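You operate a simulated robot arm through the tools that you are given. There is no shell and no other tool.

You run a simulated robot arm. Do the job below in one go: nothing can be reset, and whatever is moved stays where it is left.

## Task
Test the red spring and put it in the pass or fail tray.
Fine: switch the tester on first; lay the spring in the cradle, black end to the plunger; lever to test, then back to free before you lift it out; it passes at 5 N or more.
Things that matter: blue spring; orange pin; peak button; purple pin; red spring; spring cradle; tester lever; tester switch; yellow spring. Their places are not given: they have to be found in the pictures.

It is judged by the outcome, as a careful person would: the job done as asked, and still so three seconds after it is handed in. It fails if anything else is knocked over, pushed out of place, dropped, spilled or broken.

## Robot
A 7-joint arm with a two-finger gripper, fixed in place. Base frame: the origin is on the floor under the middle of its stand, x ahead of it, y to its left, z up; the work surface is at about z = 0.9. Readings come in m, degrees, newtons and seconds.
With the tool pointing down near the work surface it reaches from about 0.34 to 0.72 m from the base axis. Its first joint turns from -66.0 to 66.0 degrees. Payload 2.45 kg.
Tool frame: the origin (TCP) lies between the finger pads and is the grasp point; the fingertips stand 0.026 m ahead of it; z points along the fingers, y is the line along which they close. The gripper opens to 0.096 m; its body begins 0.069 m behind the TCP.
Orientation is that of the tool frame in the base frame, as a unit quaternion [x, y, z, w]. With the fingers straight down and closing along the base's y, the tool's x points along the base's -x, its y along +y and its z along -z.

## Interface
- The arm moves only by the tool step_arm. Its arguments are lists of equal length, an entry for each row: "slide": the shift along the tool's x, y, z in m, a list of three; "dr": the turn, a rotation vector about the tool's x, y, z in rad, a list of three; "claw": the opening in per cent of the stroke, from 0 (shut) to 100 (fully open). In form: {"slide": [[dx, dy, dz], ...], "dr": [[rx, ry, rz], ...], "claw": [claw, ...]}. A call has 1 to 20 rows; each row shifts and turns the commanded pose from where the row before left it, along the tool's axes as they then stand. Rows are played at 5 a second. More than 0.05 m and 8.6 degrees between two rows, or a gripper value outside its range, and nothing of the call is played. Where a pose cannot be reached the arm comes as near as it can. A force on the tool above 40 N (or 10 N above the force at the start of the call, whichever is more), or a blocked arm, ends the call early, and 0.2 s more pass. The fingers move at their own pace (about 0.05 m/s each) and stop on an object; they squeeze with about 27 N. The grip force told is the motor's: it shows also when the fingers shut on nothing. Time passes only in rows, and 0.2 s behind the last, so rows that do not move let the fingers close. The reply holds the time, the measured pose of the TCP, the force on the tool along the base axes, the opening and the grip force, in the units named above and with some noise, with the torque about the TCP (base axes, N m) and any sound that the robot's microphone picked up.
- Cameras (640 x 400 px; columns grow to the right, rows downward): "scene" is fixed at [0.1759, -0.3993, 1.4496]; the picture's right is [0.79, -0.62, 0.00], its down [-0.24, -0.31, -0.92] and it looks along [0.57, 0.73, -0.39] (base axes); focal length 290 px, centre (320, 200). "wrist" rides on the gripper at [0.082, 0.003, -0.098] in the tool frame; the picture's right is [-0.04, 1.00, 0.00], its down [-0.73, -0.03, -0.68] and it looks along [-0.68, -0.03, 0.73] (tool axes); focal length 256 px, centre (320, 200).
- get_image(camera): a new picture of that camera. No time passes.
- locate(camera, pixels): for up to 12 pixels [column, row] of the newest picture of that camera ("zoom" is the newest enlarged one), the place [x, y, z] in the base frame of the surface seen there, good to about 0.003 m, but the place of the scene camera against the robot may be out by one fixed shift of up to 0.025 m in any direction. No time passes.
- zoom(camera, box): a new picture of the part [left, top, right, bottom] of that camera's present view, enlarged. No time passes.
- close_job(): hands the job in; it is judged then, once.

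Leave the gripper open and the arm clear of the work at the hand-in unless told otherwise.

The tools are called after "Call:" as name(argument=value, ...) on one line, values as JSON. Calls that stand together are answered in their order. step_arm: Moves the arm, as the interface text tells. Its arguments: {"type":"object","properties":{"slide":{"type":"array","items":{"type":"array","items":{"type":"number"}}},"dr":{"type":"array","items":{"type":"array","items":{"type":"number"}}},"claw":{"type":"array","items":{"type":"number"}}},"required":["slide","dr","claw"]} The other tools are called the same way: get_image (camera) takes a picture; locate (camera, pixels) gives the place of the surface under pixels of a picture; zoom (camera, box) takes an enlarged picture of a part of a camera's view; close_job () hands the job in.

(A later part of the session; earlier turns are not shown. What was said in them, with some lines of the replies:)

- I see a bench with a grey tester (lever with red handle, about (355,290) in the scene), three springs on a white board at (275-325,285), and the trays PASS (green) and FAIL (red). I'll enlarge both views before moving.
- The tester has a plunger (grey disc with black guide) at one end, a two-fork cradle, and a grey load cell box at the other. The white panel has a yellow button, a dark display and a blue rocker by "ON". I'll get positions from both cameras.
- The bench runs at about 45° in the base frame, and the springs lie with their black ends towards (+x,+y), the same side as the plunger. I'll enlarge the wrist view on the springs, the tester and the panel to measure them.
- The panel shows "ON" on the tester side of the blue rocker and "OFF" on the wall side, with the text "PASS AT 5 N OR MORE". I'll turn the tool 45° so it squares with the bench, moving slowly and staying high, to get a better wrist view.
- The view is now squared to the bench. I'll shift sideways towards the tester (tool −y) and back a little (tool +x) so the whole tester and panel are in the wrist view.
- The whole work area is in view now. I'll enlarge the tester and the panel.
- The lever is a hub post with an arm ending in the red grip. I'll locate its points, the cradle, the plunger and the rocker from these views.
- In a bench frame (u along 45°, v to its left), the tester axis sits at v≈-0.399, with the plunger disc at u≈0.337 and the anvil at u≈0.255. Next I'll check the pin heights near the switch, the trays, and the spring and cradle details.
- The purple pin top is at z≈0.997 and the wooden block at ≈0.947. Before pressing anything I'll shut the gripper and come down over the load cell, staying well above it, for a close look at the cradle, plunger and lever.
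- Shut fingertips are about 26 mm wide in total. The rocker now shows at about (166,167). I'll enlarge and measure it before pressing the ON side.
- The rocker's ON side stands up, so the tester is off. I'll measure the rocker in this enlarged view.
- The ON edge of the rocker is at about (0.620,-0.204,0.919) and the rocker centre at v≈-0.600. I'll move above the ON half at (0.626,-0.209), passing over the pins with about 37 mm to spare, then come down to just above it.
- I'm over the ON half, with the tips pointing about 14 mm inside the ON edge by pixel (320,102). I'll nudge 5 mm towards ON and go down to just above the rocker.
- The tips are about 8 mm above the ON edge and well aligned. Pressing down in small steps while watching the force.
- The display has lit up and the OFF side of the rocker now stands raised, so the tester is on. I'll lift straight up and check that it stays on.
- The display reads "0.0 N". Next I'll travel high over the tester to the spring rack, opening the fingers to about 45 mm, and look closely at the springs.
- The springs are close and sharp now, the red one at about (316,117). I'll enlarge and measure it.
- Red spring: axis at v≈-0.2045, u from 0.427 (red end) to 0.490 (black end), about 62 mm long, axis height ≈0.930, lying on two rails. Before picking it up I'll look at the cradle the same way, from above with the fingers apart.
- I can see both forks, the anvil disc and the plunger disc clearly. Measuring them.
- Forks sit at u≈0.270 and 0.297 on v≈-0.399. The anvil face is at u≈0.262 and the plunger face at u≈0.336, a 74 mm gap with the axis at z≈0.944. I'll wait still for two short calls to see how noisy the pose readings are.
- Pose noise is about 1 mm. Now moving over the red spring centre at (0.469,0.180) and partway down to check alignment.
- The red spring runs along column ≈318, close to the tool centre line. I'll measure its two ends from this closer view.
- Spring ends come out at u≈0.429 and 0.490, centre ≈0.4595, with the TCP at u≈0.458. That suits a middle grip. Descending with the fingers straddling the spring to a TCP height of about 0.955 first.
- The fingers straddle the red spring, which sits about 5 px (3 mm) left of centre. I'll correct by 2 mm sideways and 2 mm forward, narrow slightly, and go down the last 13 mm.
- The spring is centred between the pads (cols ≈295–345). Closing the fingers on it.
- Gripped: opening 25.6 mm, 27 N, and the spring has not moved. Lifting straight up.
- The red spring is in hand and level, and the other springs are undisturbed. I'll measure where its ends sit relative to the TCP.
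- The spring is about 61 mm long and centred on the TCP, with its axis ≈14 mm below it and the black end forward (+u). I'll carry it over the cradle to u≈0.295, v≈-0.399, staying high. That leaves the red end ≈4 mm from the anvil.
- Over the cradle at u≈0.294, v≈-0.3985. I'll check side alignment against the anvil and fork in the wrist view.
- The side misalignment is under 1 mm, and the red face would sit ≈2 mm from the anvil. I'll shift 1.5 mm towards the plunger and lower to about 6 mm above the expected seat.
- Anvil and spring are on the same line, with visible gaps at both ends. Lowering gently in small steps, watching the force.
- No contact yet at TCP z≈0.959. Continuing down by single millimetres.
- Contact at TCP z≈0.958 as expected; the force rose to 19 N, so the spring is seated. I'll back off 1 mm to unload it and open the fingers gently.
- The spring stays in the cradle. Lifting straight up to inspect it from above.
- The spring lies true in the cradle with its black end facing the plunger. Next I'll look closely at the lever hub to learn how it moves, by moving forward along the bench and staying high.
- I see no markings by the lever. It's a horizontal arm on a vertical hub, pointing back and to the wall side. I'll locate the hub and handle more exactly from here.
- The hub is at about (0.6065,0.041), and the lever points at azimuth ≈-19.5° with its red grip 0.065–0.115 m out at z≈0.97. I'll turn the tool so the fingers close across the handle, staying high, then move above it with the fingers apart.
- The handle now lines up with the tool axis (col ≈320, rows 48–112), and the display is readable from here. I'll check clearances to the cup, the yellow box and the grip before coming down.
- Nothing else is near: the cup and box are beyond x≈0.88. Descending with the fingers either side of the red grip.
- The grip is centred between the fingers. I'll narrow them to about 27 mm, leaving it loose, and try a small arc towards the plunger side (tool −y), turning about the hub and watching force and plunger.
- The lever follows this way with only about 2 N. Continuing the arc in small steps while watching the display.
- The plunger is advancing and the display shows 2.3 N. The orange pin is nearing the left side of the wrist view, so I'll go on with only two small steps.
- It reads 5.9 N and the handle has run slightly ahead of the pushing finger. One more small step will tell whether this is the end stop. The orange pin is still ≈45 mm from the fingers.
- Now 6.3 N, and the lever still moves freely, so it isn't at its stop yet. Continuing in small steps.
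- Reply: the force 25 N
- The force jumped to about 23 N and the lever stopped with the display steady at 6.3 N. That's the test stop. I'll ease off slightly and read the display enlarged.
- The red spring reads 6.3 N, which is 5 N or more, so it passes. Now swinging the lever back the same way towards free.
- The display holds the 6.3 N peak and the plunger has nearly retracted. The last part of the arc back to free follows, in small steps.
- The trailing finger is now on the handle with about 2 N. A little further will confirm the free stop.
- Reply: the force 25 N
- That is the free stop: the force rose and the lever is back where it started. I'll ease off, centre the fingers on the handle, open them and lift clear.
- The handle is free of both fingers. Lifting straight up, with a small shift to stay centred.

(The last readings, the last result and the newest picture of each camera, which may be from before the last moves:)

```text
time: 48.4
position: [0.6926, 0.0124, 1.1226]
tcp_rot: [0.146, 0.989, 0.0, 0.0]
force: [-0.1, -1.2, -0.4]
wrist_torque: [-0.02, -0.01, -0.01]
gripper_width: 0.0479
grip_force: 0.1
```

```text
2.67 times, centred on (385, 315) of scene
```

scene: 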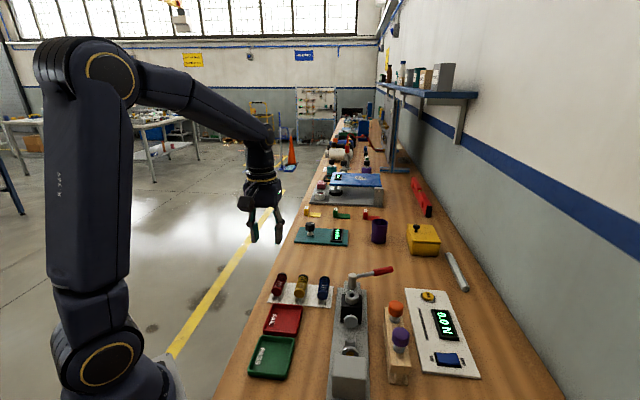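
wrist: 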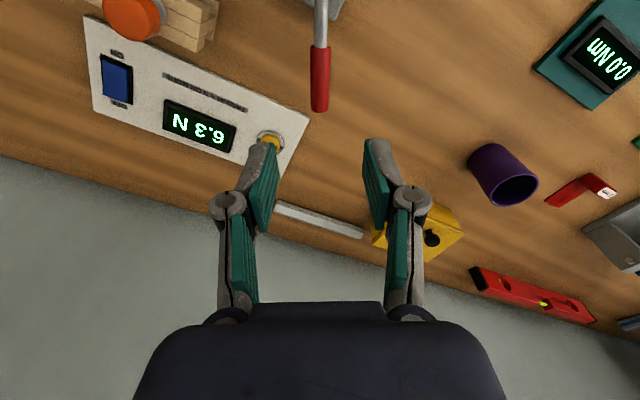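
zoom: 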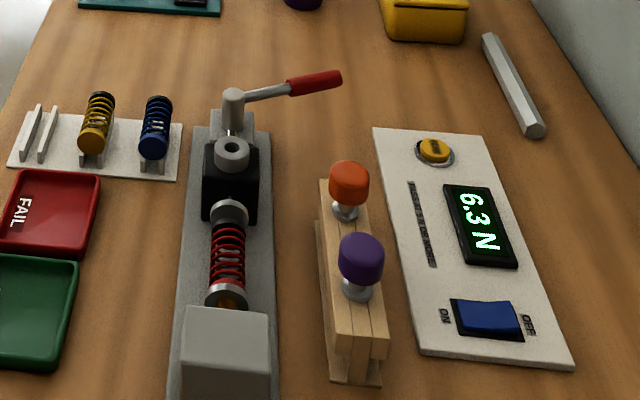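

The lever is back at free, the plunger is retracted and the spring is still in the cradle. I'll turn the tool back square to the bench and return above the spring, staying high.

Call:
step_arm(slide=[[0, 0, 0], [0, 0, 0], [0, 0, 0], [0, 0, 0], [0, 0, 0], [0, 0, 0], [0, 0, 0], [0, 0, 0], [0.0406, 0.0162, 0], [0.0406, 0.0162, 0], [0.0406, 0.0162, 0], [0.0406, 0.0162, 0], [0.0406, 0.0162, 0], [0, 0, 0], [0, 0, 0]], dr=[[0, 0, -0.1348], [0, 0, -0.1348], [0, 0, -0.1348], [0, 0, -0.1348], [0, 0, -0.1348], [0, 0, -0.1348], [0, 0, -0.1348], [0, 0, -0.1348], [0, 0, 0], [0, 0, 0], [0, 0, 0], [0, 0, 0], [0, 0, 0], [0, 0, 0], [0, 0, 0]], claw=[50, 50, 50, 50, 50, 50, 50, 50, 45, 45, 45, 45, 45, 45, 45])

Call:
get_image(camera="wrist")

Call:
zoom(camera="wrist", box=[250, 10, 390, 160])

```text
time: 51.6
position: [0.4904, -0.0753, 1.1166]
tcp_rot: [-0.385, 0.923, 0.0, 0.0]
force: [0.4, 0.2, -0.2]
wrist_torque: [0.01, 0.05, 0.01]
gripper_width: 0.0434
grip_force: 0.0
```

```text
taken
```

wrist: 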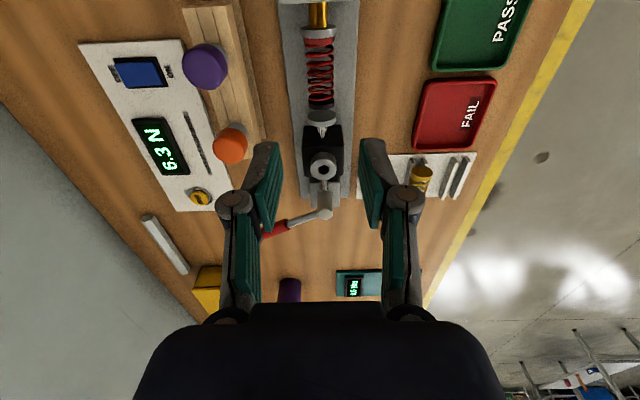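

```text
2.67 times, centred on (320, 85) of wrist
```

zoom: 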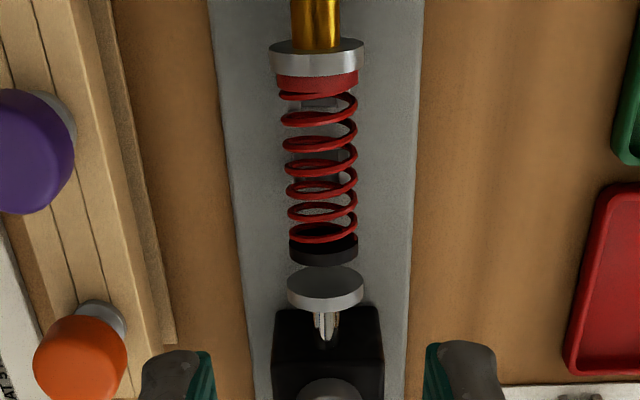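

The spring has been pushed up against the anvil, with its black end clear of the plunger. Measuring its ends before descending.

Call:
locate(camera="zoom", pixels=[[318, 82], [318, 62], [280, 82], [357, 82], [325, 240], [325, 255], [292, 250], [357, 250], [325, 275], [325, 295], [323, 165], [316, 300]])

```text
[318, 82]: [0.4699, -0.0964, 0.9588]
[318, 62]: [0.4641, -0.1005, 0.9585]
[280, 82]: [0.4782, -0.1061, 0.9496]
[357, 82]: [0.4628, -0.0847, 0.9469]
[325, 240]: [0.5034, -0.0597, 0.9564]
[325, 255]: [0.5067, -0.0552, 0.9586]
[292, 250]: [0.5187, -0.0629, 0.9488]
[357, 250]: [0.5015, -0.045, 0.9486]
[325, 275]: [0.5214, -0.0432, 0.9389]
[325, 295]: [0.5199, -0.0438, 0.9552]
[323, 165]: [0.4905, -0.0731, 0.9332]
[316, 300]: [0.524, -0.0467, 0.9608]
```

The spring spans u≈0.2615–0.3225, centre ≈0.292, and the TCP is at u≈0.2935 on the same line. Descending with the fingers open around it.

Call:
step_arm(slide=[[0.001, 0, 0.04], [0, 0, 0.04], [0, 0, 0.04], [0, 0, 0.02], [0, 0, 0], [0, 0, 0]], dr=[[0, 0, 0], [0, 0, 0], [0, 0, 0], [0, 0, 0], [0, 0, 0], [0, 0, 0]], claw=[45, 45, 45, 45, 45, 45])

Call:
get_image(camera="wrist")

Call:
zoom(camera="wrist", box=[250, 60, 390, 240])

```text
time: 53.0
position: [0.4884, -0.0738, 0.9803]
tcp_rot: [-0.384, 0.923, 0.0, 0.0]
force: [0.3, -0.1, 0.5]
wrist_torque: [-0.02, -0.02, 0.01]
gripper_width: 0.0436
grip_force: 0.0
```

```text
taken
```

wrist: 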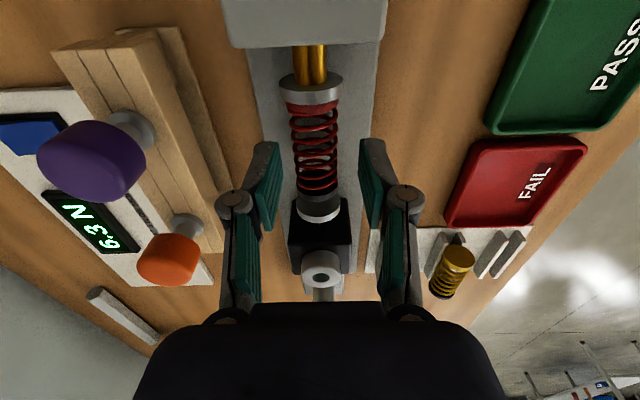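

```text
2.22 times, centred on (320, 150) of wrist
```

zoom: 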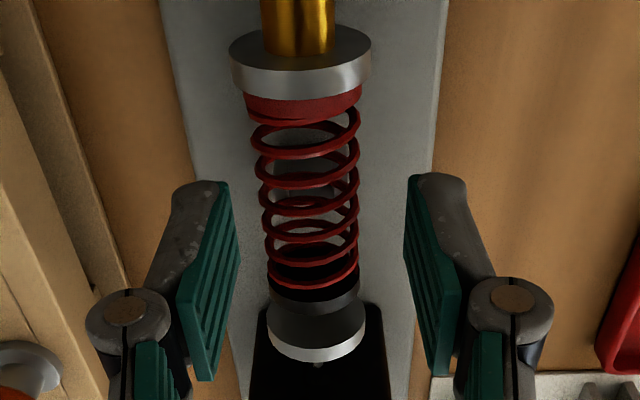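

The spring is about 2.5 mm left of the finger centre. I'll correct that and go down to gripping height.

Call:
step_arm(slide=[[0, -0.0025, 0], [0, 0, 0.011], [0, 0, 0.011], [0, 0, 0]], dr=[[0, 0, 0], [0, 0, 0], [0, 0, 0], [0, 0, 0]], claw=[45, 45, 42, 40])

Call:
get_image(camera="wrist")

Call:
zoom(camera="wrist", box=[250, 60, 390, 240])

```text
time: 54.0
position: [0.4905, -0.0752, 0.9576]
tcp_rot: [-0.383, 0.924, 0.001, 0.001]
force: [0.2, -0.5, -0.2]
wrist_torque: [0.02, 0.01, 0.0]
gripper_width: 0.0382
grip_force: 0.0
```

```text
taken
```

wrist: 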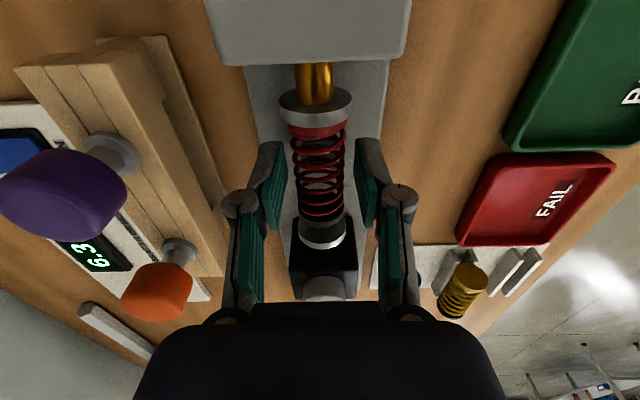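

```text
2.22 times, centred on (320, 150) of wrist
```

zoom: 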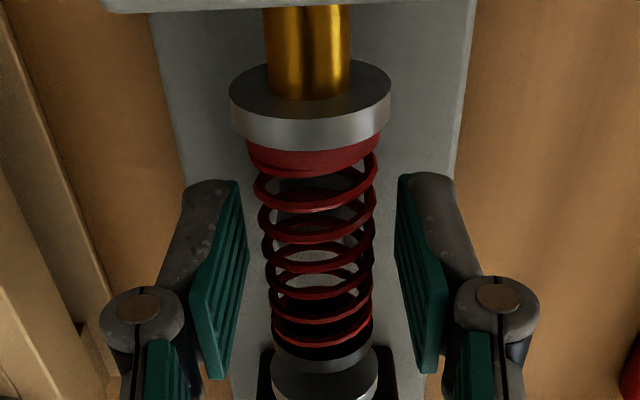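

Well centred now. Closing on the spring.

Call:
step_arm(slide=[[0, 0, 0], [0, 0, 0], [0, 0, 0], [0, 0, 0], [0, 0, 0]], dr=[[0, 0, 0], [0, 0, 0], [0, 0, 0], [0, 0, 0], [0, 0, 0]], claw=[30, 20, 10, 0, 0])

```text
time: 55.2
position: [0.4893, -0.0756, 0.9584]
tcp_rot: [-0.385, 0.923, 0.0, 0.0]
force: [-0.1, -0.3, 0.2]
wrist_torque: [0.0, 0.01, -0.01]
gripper_width: 0.0257
grip_force: 27.2
```

Gripped at 25.7 mm and 27 N. I'll ease it a couple of millimetres off the anvil towards the plunger while lifting, then go straight up.

Call:
step_arm(slide=[[-0.002, 0, -0.001], [-0.002, 0, -0.003], [0, 0, -0.02], [0, 0, -0.04], [0, 0, -0.04], [0, 0, -0.04], [0, 0, 0]], dr=[[0, 0, 0], [0, 0, 0], [0, 0, 0], [0, 0, 0], [0, 0, 0], [0, 0, 0], [0, 0, 0]], claw=[0, 0, 0, 0, 0, 0, 0])

Call:
get_image(camera="wrist")

Call:
get_image(camera="scene")

```text
time: 56.8
position: [0.4919, -0.074, 1.1015]
tcp_rot: [-0.383, 0.924, -0.001, 0.0]
force: [-0.6, -0.2, -0.7]
wrist_torque: [0.0, 0.0, 0.0]
gripper_width: 0.0253
grip_force: 27.3
```

```text
taken
```

wrist: 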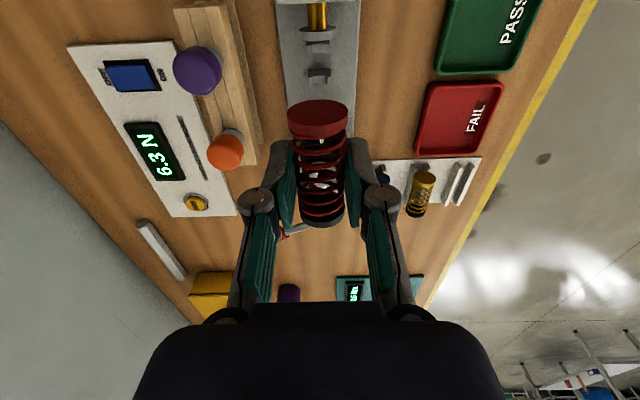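

```text
taken
```

scene: 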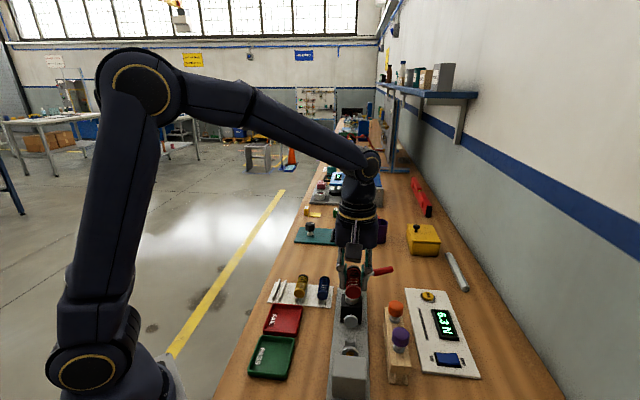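

The spring is safely out. The PASS tray (green) centre is near (0.351,0.012). I'll move above it at this height and look.

Call:
step_arm(slide=[[0.0096, 0.04, 0], [0.0096, 0.04, 0], [0.0096, 0.04, 0], [0.0096, 0.04, 0], [0, 0, 0], [0, 0, 0]], dr=[[0, 0, 0], [0, 0, 0], [0, 0, 0], [0, 0, 0], [0, 0, 0], [0, 0, 0]], claw=[0, 0, 0, 0, 0, 0])

Call:
get_image(camera="wrist")

Call:
get_image(camera="scene")

```text
time: 58.2
position: [0.3488, 0.014, 1.1001]
tcp_rot: [-0.383, 0.924, 0.0, 0.0]
force: [-0.2, -0.2, 0.3]
wrist_torque: [0.02, -0.01, 0.0]
gripper_width: 0.0255
grip_force: 27.2
```

```text
taken
```

wrist: 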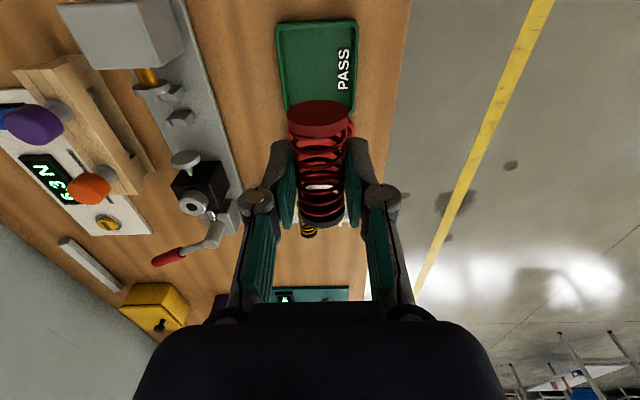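

```text
taken
```

scene: 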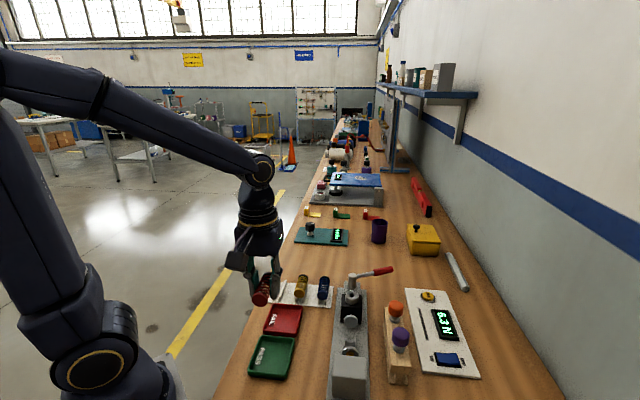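

The PASS tray is directly below, from (277,22) to (357,115). I'll measure its rim and floor.

Call:
locate(camera="wrist", pixels=[[278, 28], [354, 24], [284, 105], [352, 105], [316, 23], [278, 65], [357, 65], [316, 65], [290, 40], [345, 95], [290, 90], [316, 90]])

Call:
zoom(camera="wrist", box=[250, 10, 390, 150])

```text
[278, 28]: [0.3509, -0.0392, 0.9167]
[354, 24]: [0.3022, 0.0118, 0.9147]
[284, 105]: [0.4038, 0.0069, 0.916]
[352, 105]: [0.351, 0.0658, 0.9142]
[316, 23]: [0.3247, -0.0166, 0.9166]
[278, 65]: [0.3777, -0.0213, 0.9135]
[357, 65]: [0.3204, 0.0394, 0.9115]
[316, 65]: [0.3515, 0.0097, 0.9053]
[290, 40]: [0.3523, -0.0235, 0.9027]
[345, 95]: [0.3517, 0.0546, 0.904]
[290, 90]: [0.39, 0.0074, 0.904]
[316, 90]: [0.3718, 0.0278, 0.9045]
```

```text
2.86 times, centred on (320, 80) of wrist
```

zoom: 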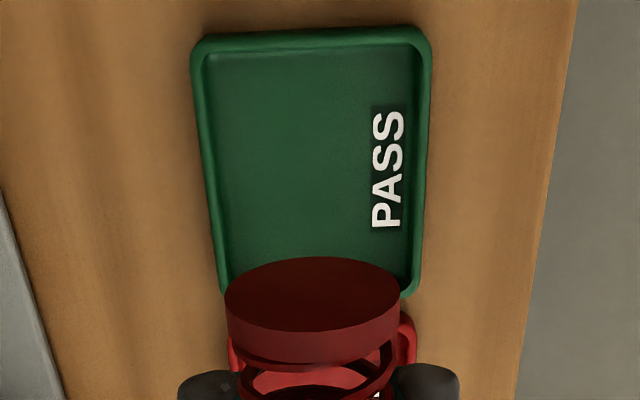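

The tray rim runs roughly u 0.219–0.296 and v -0.281–-0.201, floor z≈0.904. The 61 mm spring fits lengthwise with little spare, so I'll measure the inner length precisely with the scene camera.

Call:
zoom(camera="scene", box=[240, 320, 320, 390])

```text
5.71 times, centred on (280, 355) of scene
```

zoom: 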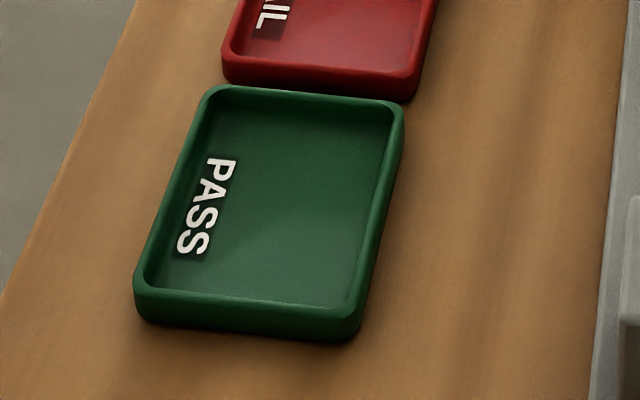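

Call:
locate(camera="zoom", pixels=[[300, 92], [298, 120], [245, 293], [243, 310], [175, 190], [190, 190], [378, 210], [390, 210], [215, 95], [148, 290], [395, 112], [350, 315]])

```text
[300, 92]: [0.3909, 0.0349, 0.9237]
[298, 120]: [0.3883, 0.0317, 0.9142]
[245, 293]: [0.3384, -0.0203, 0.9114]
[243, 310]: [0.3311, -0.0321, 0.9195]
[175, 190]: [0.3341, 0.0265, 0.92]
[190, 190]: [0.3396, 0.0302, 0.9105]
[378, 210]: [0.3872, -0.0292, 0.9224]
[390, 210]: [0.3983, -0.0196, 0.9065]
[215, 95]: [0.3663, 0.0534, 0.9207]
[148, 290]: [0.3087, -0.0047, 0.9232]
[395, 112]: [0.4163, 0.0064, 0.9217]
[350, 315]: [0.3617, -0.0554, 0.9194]
```

The tray is about 90 mm (u) by 78 mm (v), with its centre near u≈0.260, v≈-0.240, so the spring fits comfortably. Aligning and descending to just above the floor.

Call:
step_arm(slide=[[-0.0045, -0.003, 0], [0, 0, 0.04], [0, 0, 0.04], [0, 0, 0.04], [0, 0, 0.025], [0, 0, 0]], dr=[[0, 0, 0], [0, 0, 0], [0, 0, 0], [0, 0, 0], [0, 0, 0], [0, 0, 0]], claw=[0, 0, 0, 0, 0, 0])

Call:
get_image(camera="wrist")

Call:
zoom(camera="scene", box=[220, 280, 340, 390])

```text
time: 59.6
position: [0.3582, 0.0144, 0.9545]
tcp_rot: [-0.383, 0.924, 0.0, -0.001]
force: [-0.9, 0.0, -0.9]
wrist_torque: [0.0, 0.0, 0.0]
gripper_width: 0.0255
grip_force: 27.2
```

```text
taken
```

wrist: 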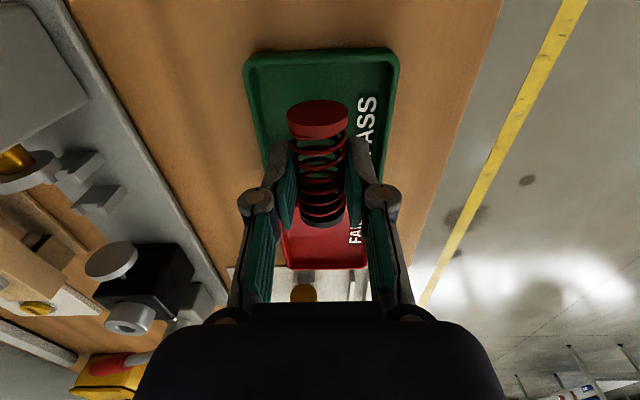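

```text
3.64 times, centred on (280, 335) of scene
```

zoom: 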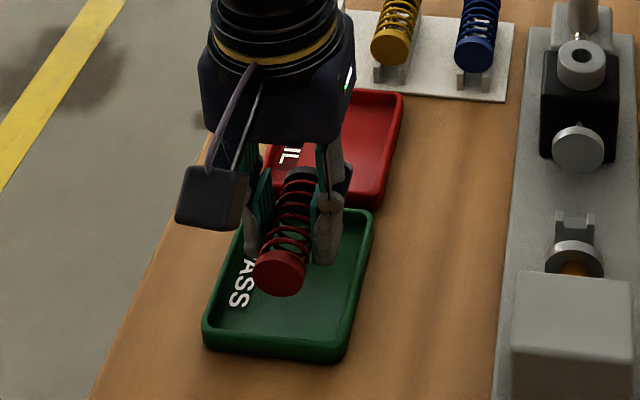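

The spring is over the PASS tray and centred across it. I'll shift 3 mm back from the far wall and lower to just above the floor.

Call:
step_arm(slide=[[0.003, 0.001, 0], [0, 0, 0.01], [0, 0, 0.008], [0, 0, 0]], dr=[[0, 0, 0], [0, 0, 0], [0, 0, 0], [0, 0, 0]], claw=[0, 0, 0, 0])

Call:
get_image(camera="wrist")

Call:
zoom(camera="scene", box=[220, 280, 340, 390])

```text
time: 60.6
position: [0.3552, 0.0128, 0.9391]
tcp_rot: [-0.383, 0.924, 0.0, 0.0]
force: [0.6, 0.1, -0.2]
wrist_torque: [-0.03, 0.02, -0.01]
gripper_width: 0.0255
grip_force: 26.9
```

```text
taken
```

wrist: 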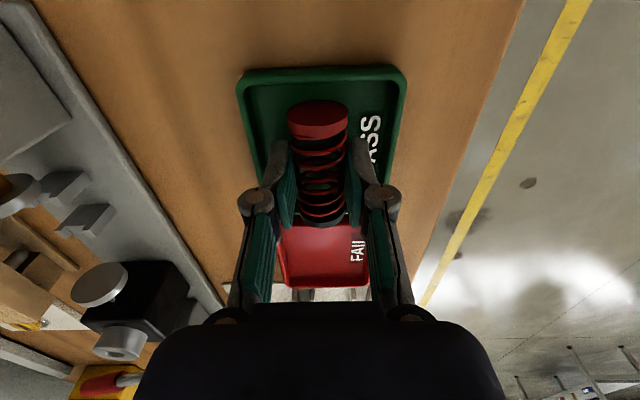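

```text
3.64 times, centred on (280, 335) of scene
```

zoom: 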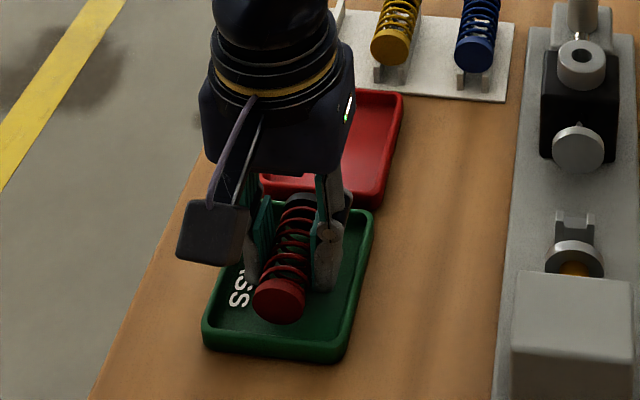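

The spring is inside the rim. I'll check the far (black) end against the far wall before the last few millimetres.

Call:
zoom(camera="wrist", box=[260, 90, 390, 250])

Call:
zoom(camera="scene", box=[260, 320, 330, 380])

```text
2.50 times, centred on (325, 170) of wrist
```

zoom: 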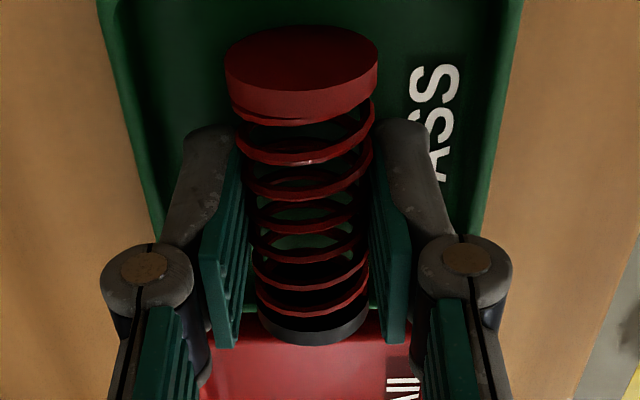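

```text
6.67 times, centred on (295, 350) of scene
```

zoom: 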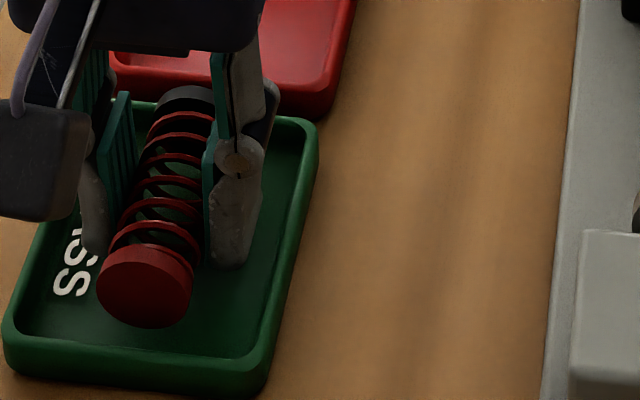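

About 5–6 mm clear at both ends. Lowering the last millimetres gently until it touches the tray floor.

Call:
step_arm(slide=[[0, 0, 0.002], [0, 0, 0.002], [0, 0, 0.001], [0, 0, 0]], dr=[[0, 0, 0], [0, 0, 0], [0, 0, 0], [0, 0, 0]], claw=[0, 0, 0, 0])

Call:
step_arm(slide=[[0, 0, 0.001], [0, 0, 0]], dr=[[0, 0, 0], [0, 0, 0]], claw=[0, 0])

```text
time: 61.6
position: [0.3546, 0.0131, 0.9348]
tcp_rot: [-0.383, 0.924, 0.001, 0.0]
force: [-0.5, 0.5, 0.1]
wrist_torque: [0.0, 0.0, 0.04]
gripper_width: 0.0254
grip_force: 27.5
```

```text
time: 62.2
position: [0.3546, 0.0131, 0.9332]
tcp_rot: [-0.382, 0.924, 0.0, 0.0]
force: [-0.1, -0.7, -0.9]
wrist_torque: [-0.02, 0.02, -0.01]
gripper_width: 0.0253
grip_force: 27.0
```

No contact yet at z≈0.933. Going on by 1 mm at a time.

Call:
step_arm(slide=[[0, 0, 0.001], [0, 0, 0]], dr=[[0, 0, 0], [0, 0, 0]], claw=[0, 0])

Call:
step_arm(slide=[[0, 0, 0.001], [0, 0, 0]], dr=[[0, 0, 0], [0, 0, 0]], claw=[0, 0])

```text
time: 62.8
position: [0.3543, 0.0119, 0.9328]
tcp_rot: [-0.384, 0.923, 0.001, 0.0]
force: [0.6, -0.2, 0.0]
wrist_torque: [-0.01, 0.0, 0.01]
gripper_width: 0.0253
grip_force: 26.5
```

```text
time: 63.4
position: [0.3552, 0.0123, 0.9326]
tcp_rot: [-0.384, 0.924, 0.0, 0.0]
force: [-2.2, 0.4, 12.9]
wrist_torque: [-0.12, 0.18, -0.03]
gripper_width: 0.0253
grip_force: 27.8
```

Contact: 13 N upward, so the spring is resting on the tray floor. I'll back off 1 mm and open the fingers just enough to stay inside the tray walls.

Call:
step_arm(slide=[[0, 0, -0.001], [0, 0, 0], [0, 0, 0], [0, 0, 0], [0, 0, 0]], dr=[[0, 0, 0], [0, 0, 0], [0, 0, 0], [0, 0, 0], [0, 0, 0]], claw=[0, 27, 30, 34, 34])

Call:
get_image(camera="wrist")

Call:
zoom(camera="scene", box=[260, 320, 330, 380])

```text
time: 64.6
position: [0.3547, 0.0114, 0.9315]
tcp_rot: [-0.383, 0.924, 0.001, 0.0]
force: [0.3, 0.9, -0.3]
wrist_torque: [-0.05, -0.02, 0.0]
gripper_width: 0.0326
grip_force: 0.0
```

```text
taken
```

wrist: 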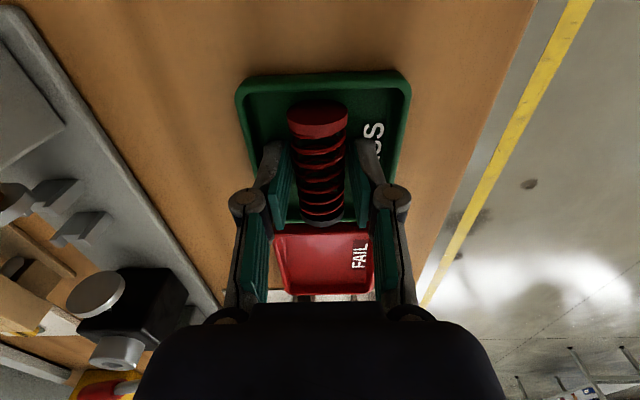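

```text
6.67 times, centred on (295, 350) of scene
```

zoom: 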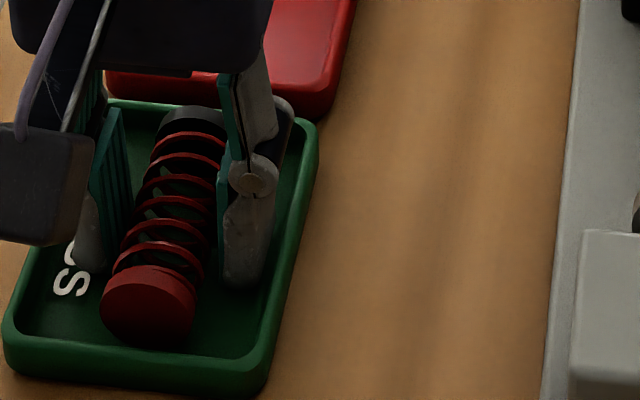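

The spring lies flat in the PASS tray, clear of both fingers. Lifting straight up.

Call:
step_arm(slide=[[0, 0, -0.01], [0, 0, -0.02], [0, 0, -0.04], [0, 0, -0.04], [0, 0, -0.04], [0, 0, -0.04], [0, 0, 0]], dr=[[0, 0, 0], [0, 0, 0], [0, 0, 0], [0, 0, 0], [0, 0, 0], [0, 0, 0], [0, 0, 0]], claw=[34, 34, 34, 34, 50, 80, 100])

Call:
get_image(camera="wrist")

Call:
zoom(camera="scene", box=[240, 240, 480, 390])

```text
time: 66.2
position: [0.3542, 0.0102, 1.1215]
tcp_rot: [-0.383, 0.924, 0.0, -0.001]
force: [-0.9, 0.7, 0.1]
wrist_torque: [0.03, 0.01, 0.02]
gripper_width: 0.095
grip_force: 0.0
```

```text
taken
```

wrist: 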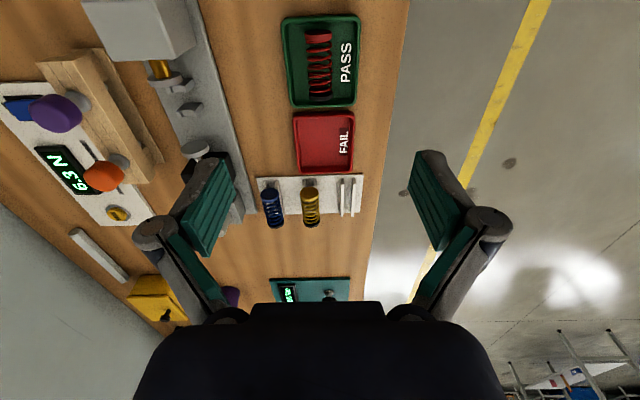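

```text
2.67 times, centred on (360, 315) of scene
```

zoom: 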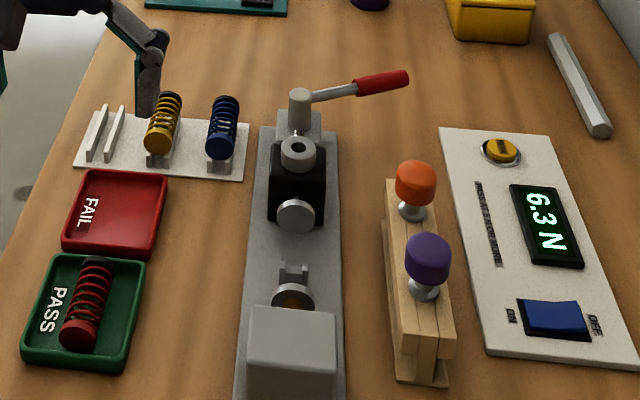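

The red spring lies in the PASS tray. The lever is at free exactly where it began, and the other springs, pins and tray are undisturbed. I'll raise the arm well clear and check once more that everything stays put.

Call:
step_arm(slide=[[0, 0, -0.04], [0, 0, -0.04], [0, 0, -0.04], [0, 0, -0.04], [0, 0, 0], [0, 0, 0], [0, 0, 0], [0, 0, 0], [0, 0, 0]], dr=[[0, 0, 0], [0, 0, 0], [0, 0, 0], [0, 0, 0], [0, 0, 0], [0, 0, 0], [0, 0, 0], [0, 0, 0], [0, 0, 0]], claw=[100, 100, 100, 100, 100, 100, 100, 100, 100])

Call:
get_image(camera="scene")

Call:
zoom(camera="scene", box=[240, 250, 440, 400])

```text
time: 68.2
position: [0.3523, 0.0141, 1.2792]
tcp_rot: [-0.383, 0.924, -0.001, 0.001]
force: [0.2, 0.2, 0.2]
wrist_torque: [0.02, -0.02, 0.01]
gripper_width: 0.0959
grip_force: 0.0
```

```text
taken
```

scene: 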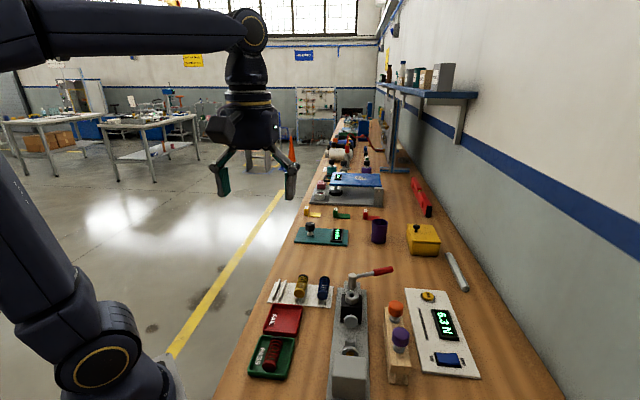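

```text
2.67 times, centred on (340, 325) of scene
```

zoom: 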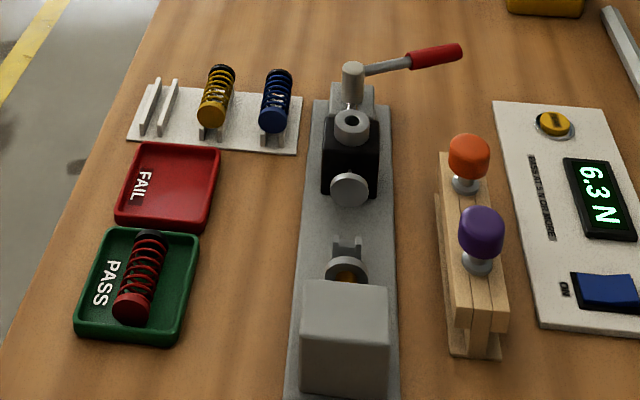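

The scene matches the first picture except for the changes I meant to make: the red spring (6.3 N, a pass) is in the PASS tray, the tester is on and the lever is back at free. The gripper is open and the arm is clear, so I'm handing in the job.

Call:
close_job()

```text
The job is handed in.
```

The red spring passed at 6.3 N against the 5 N limit and is now in the PASS tray. I've handed the job in.

- **Order:** I switched the tester on before anything else and laid the spring in the cradle with its black end to the plunger. The lever went to its test stop, where I took the reading, and was back at free before I lifted the spring out.
- **As left:** The tester is still on and its display still shows 6.3 N. The last picture showed nothing else moved. The gripper is open and the arm is clear of the work.
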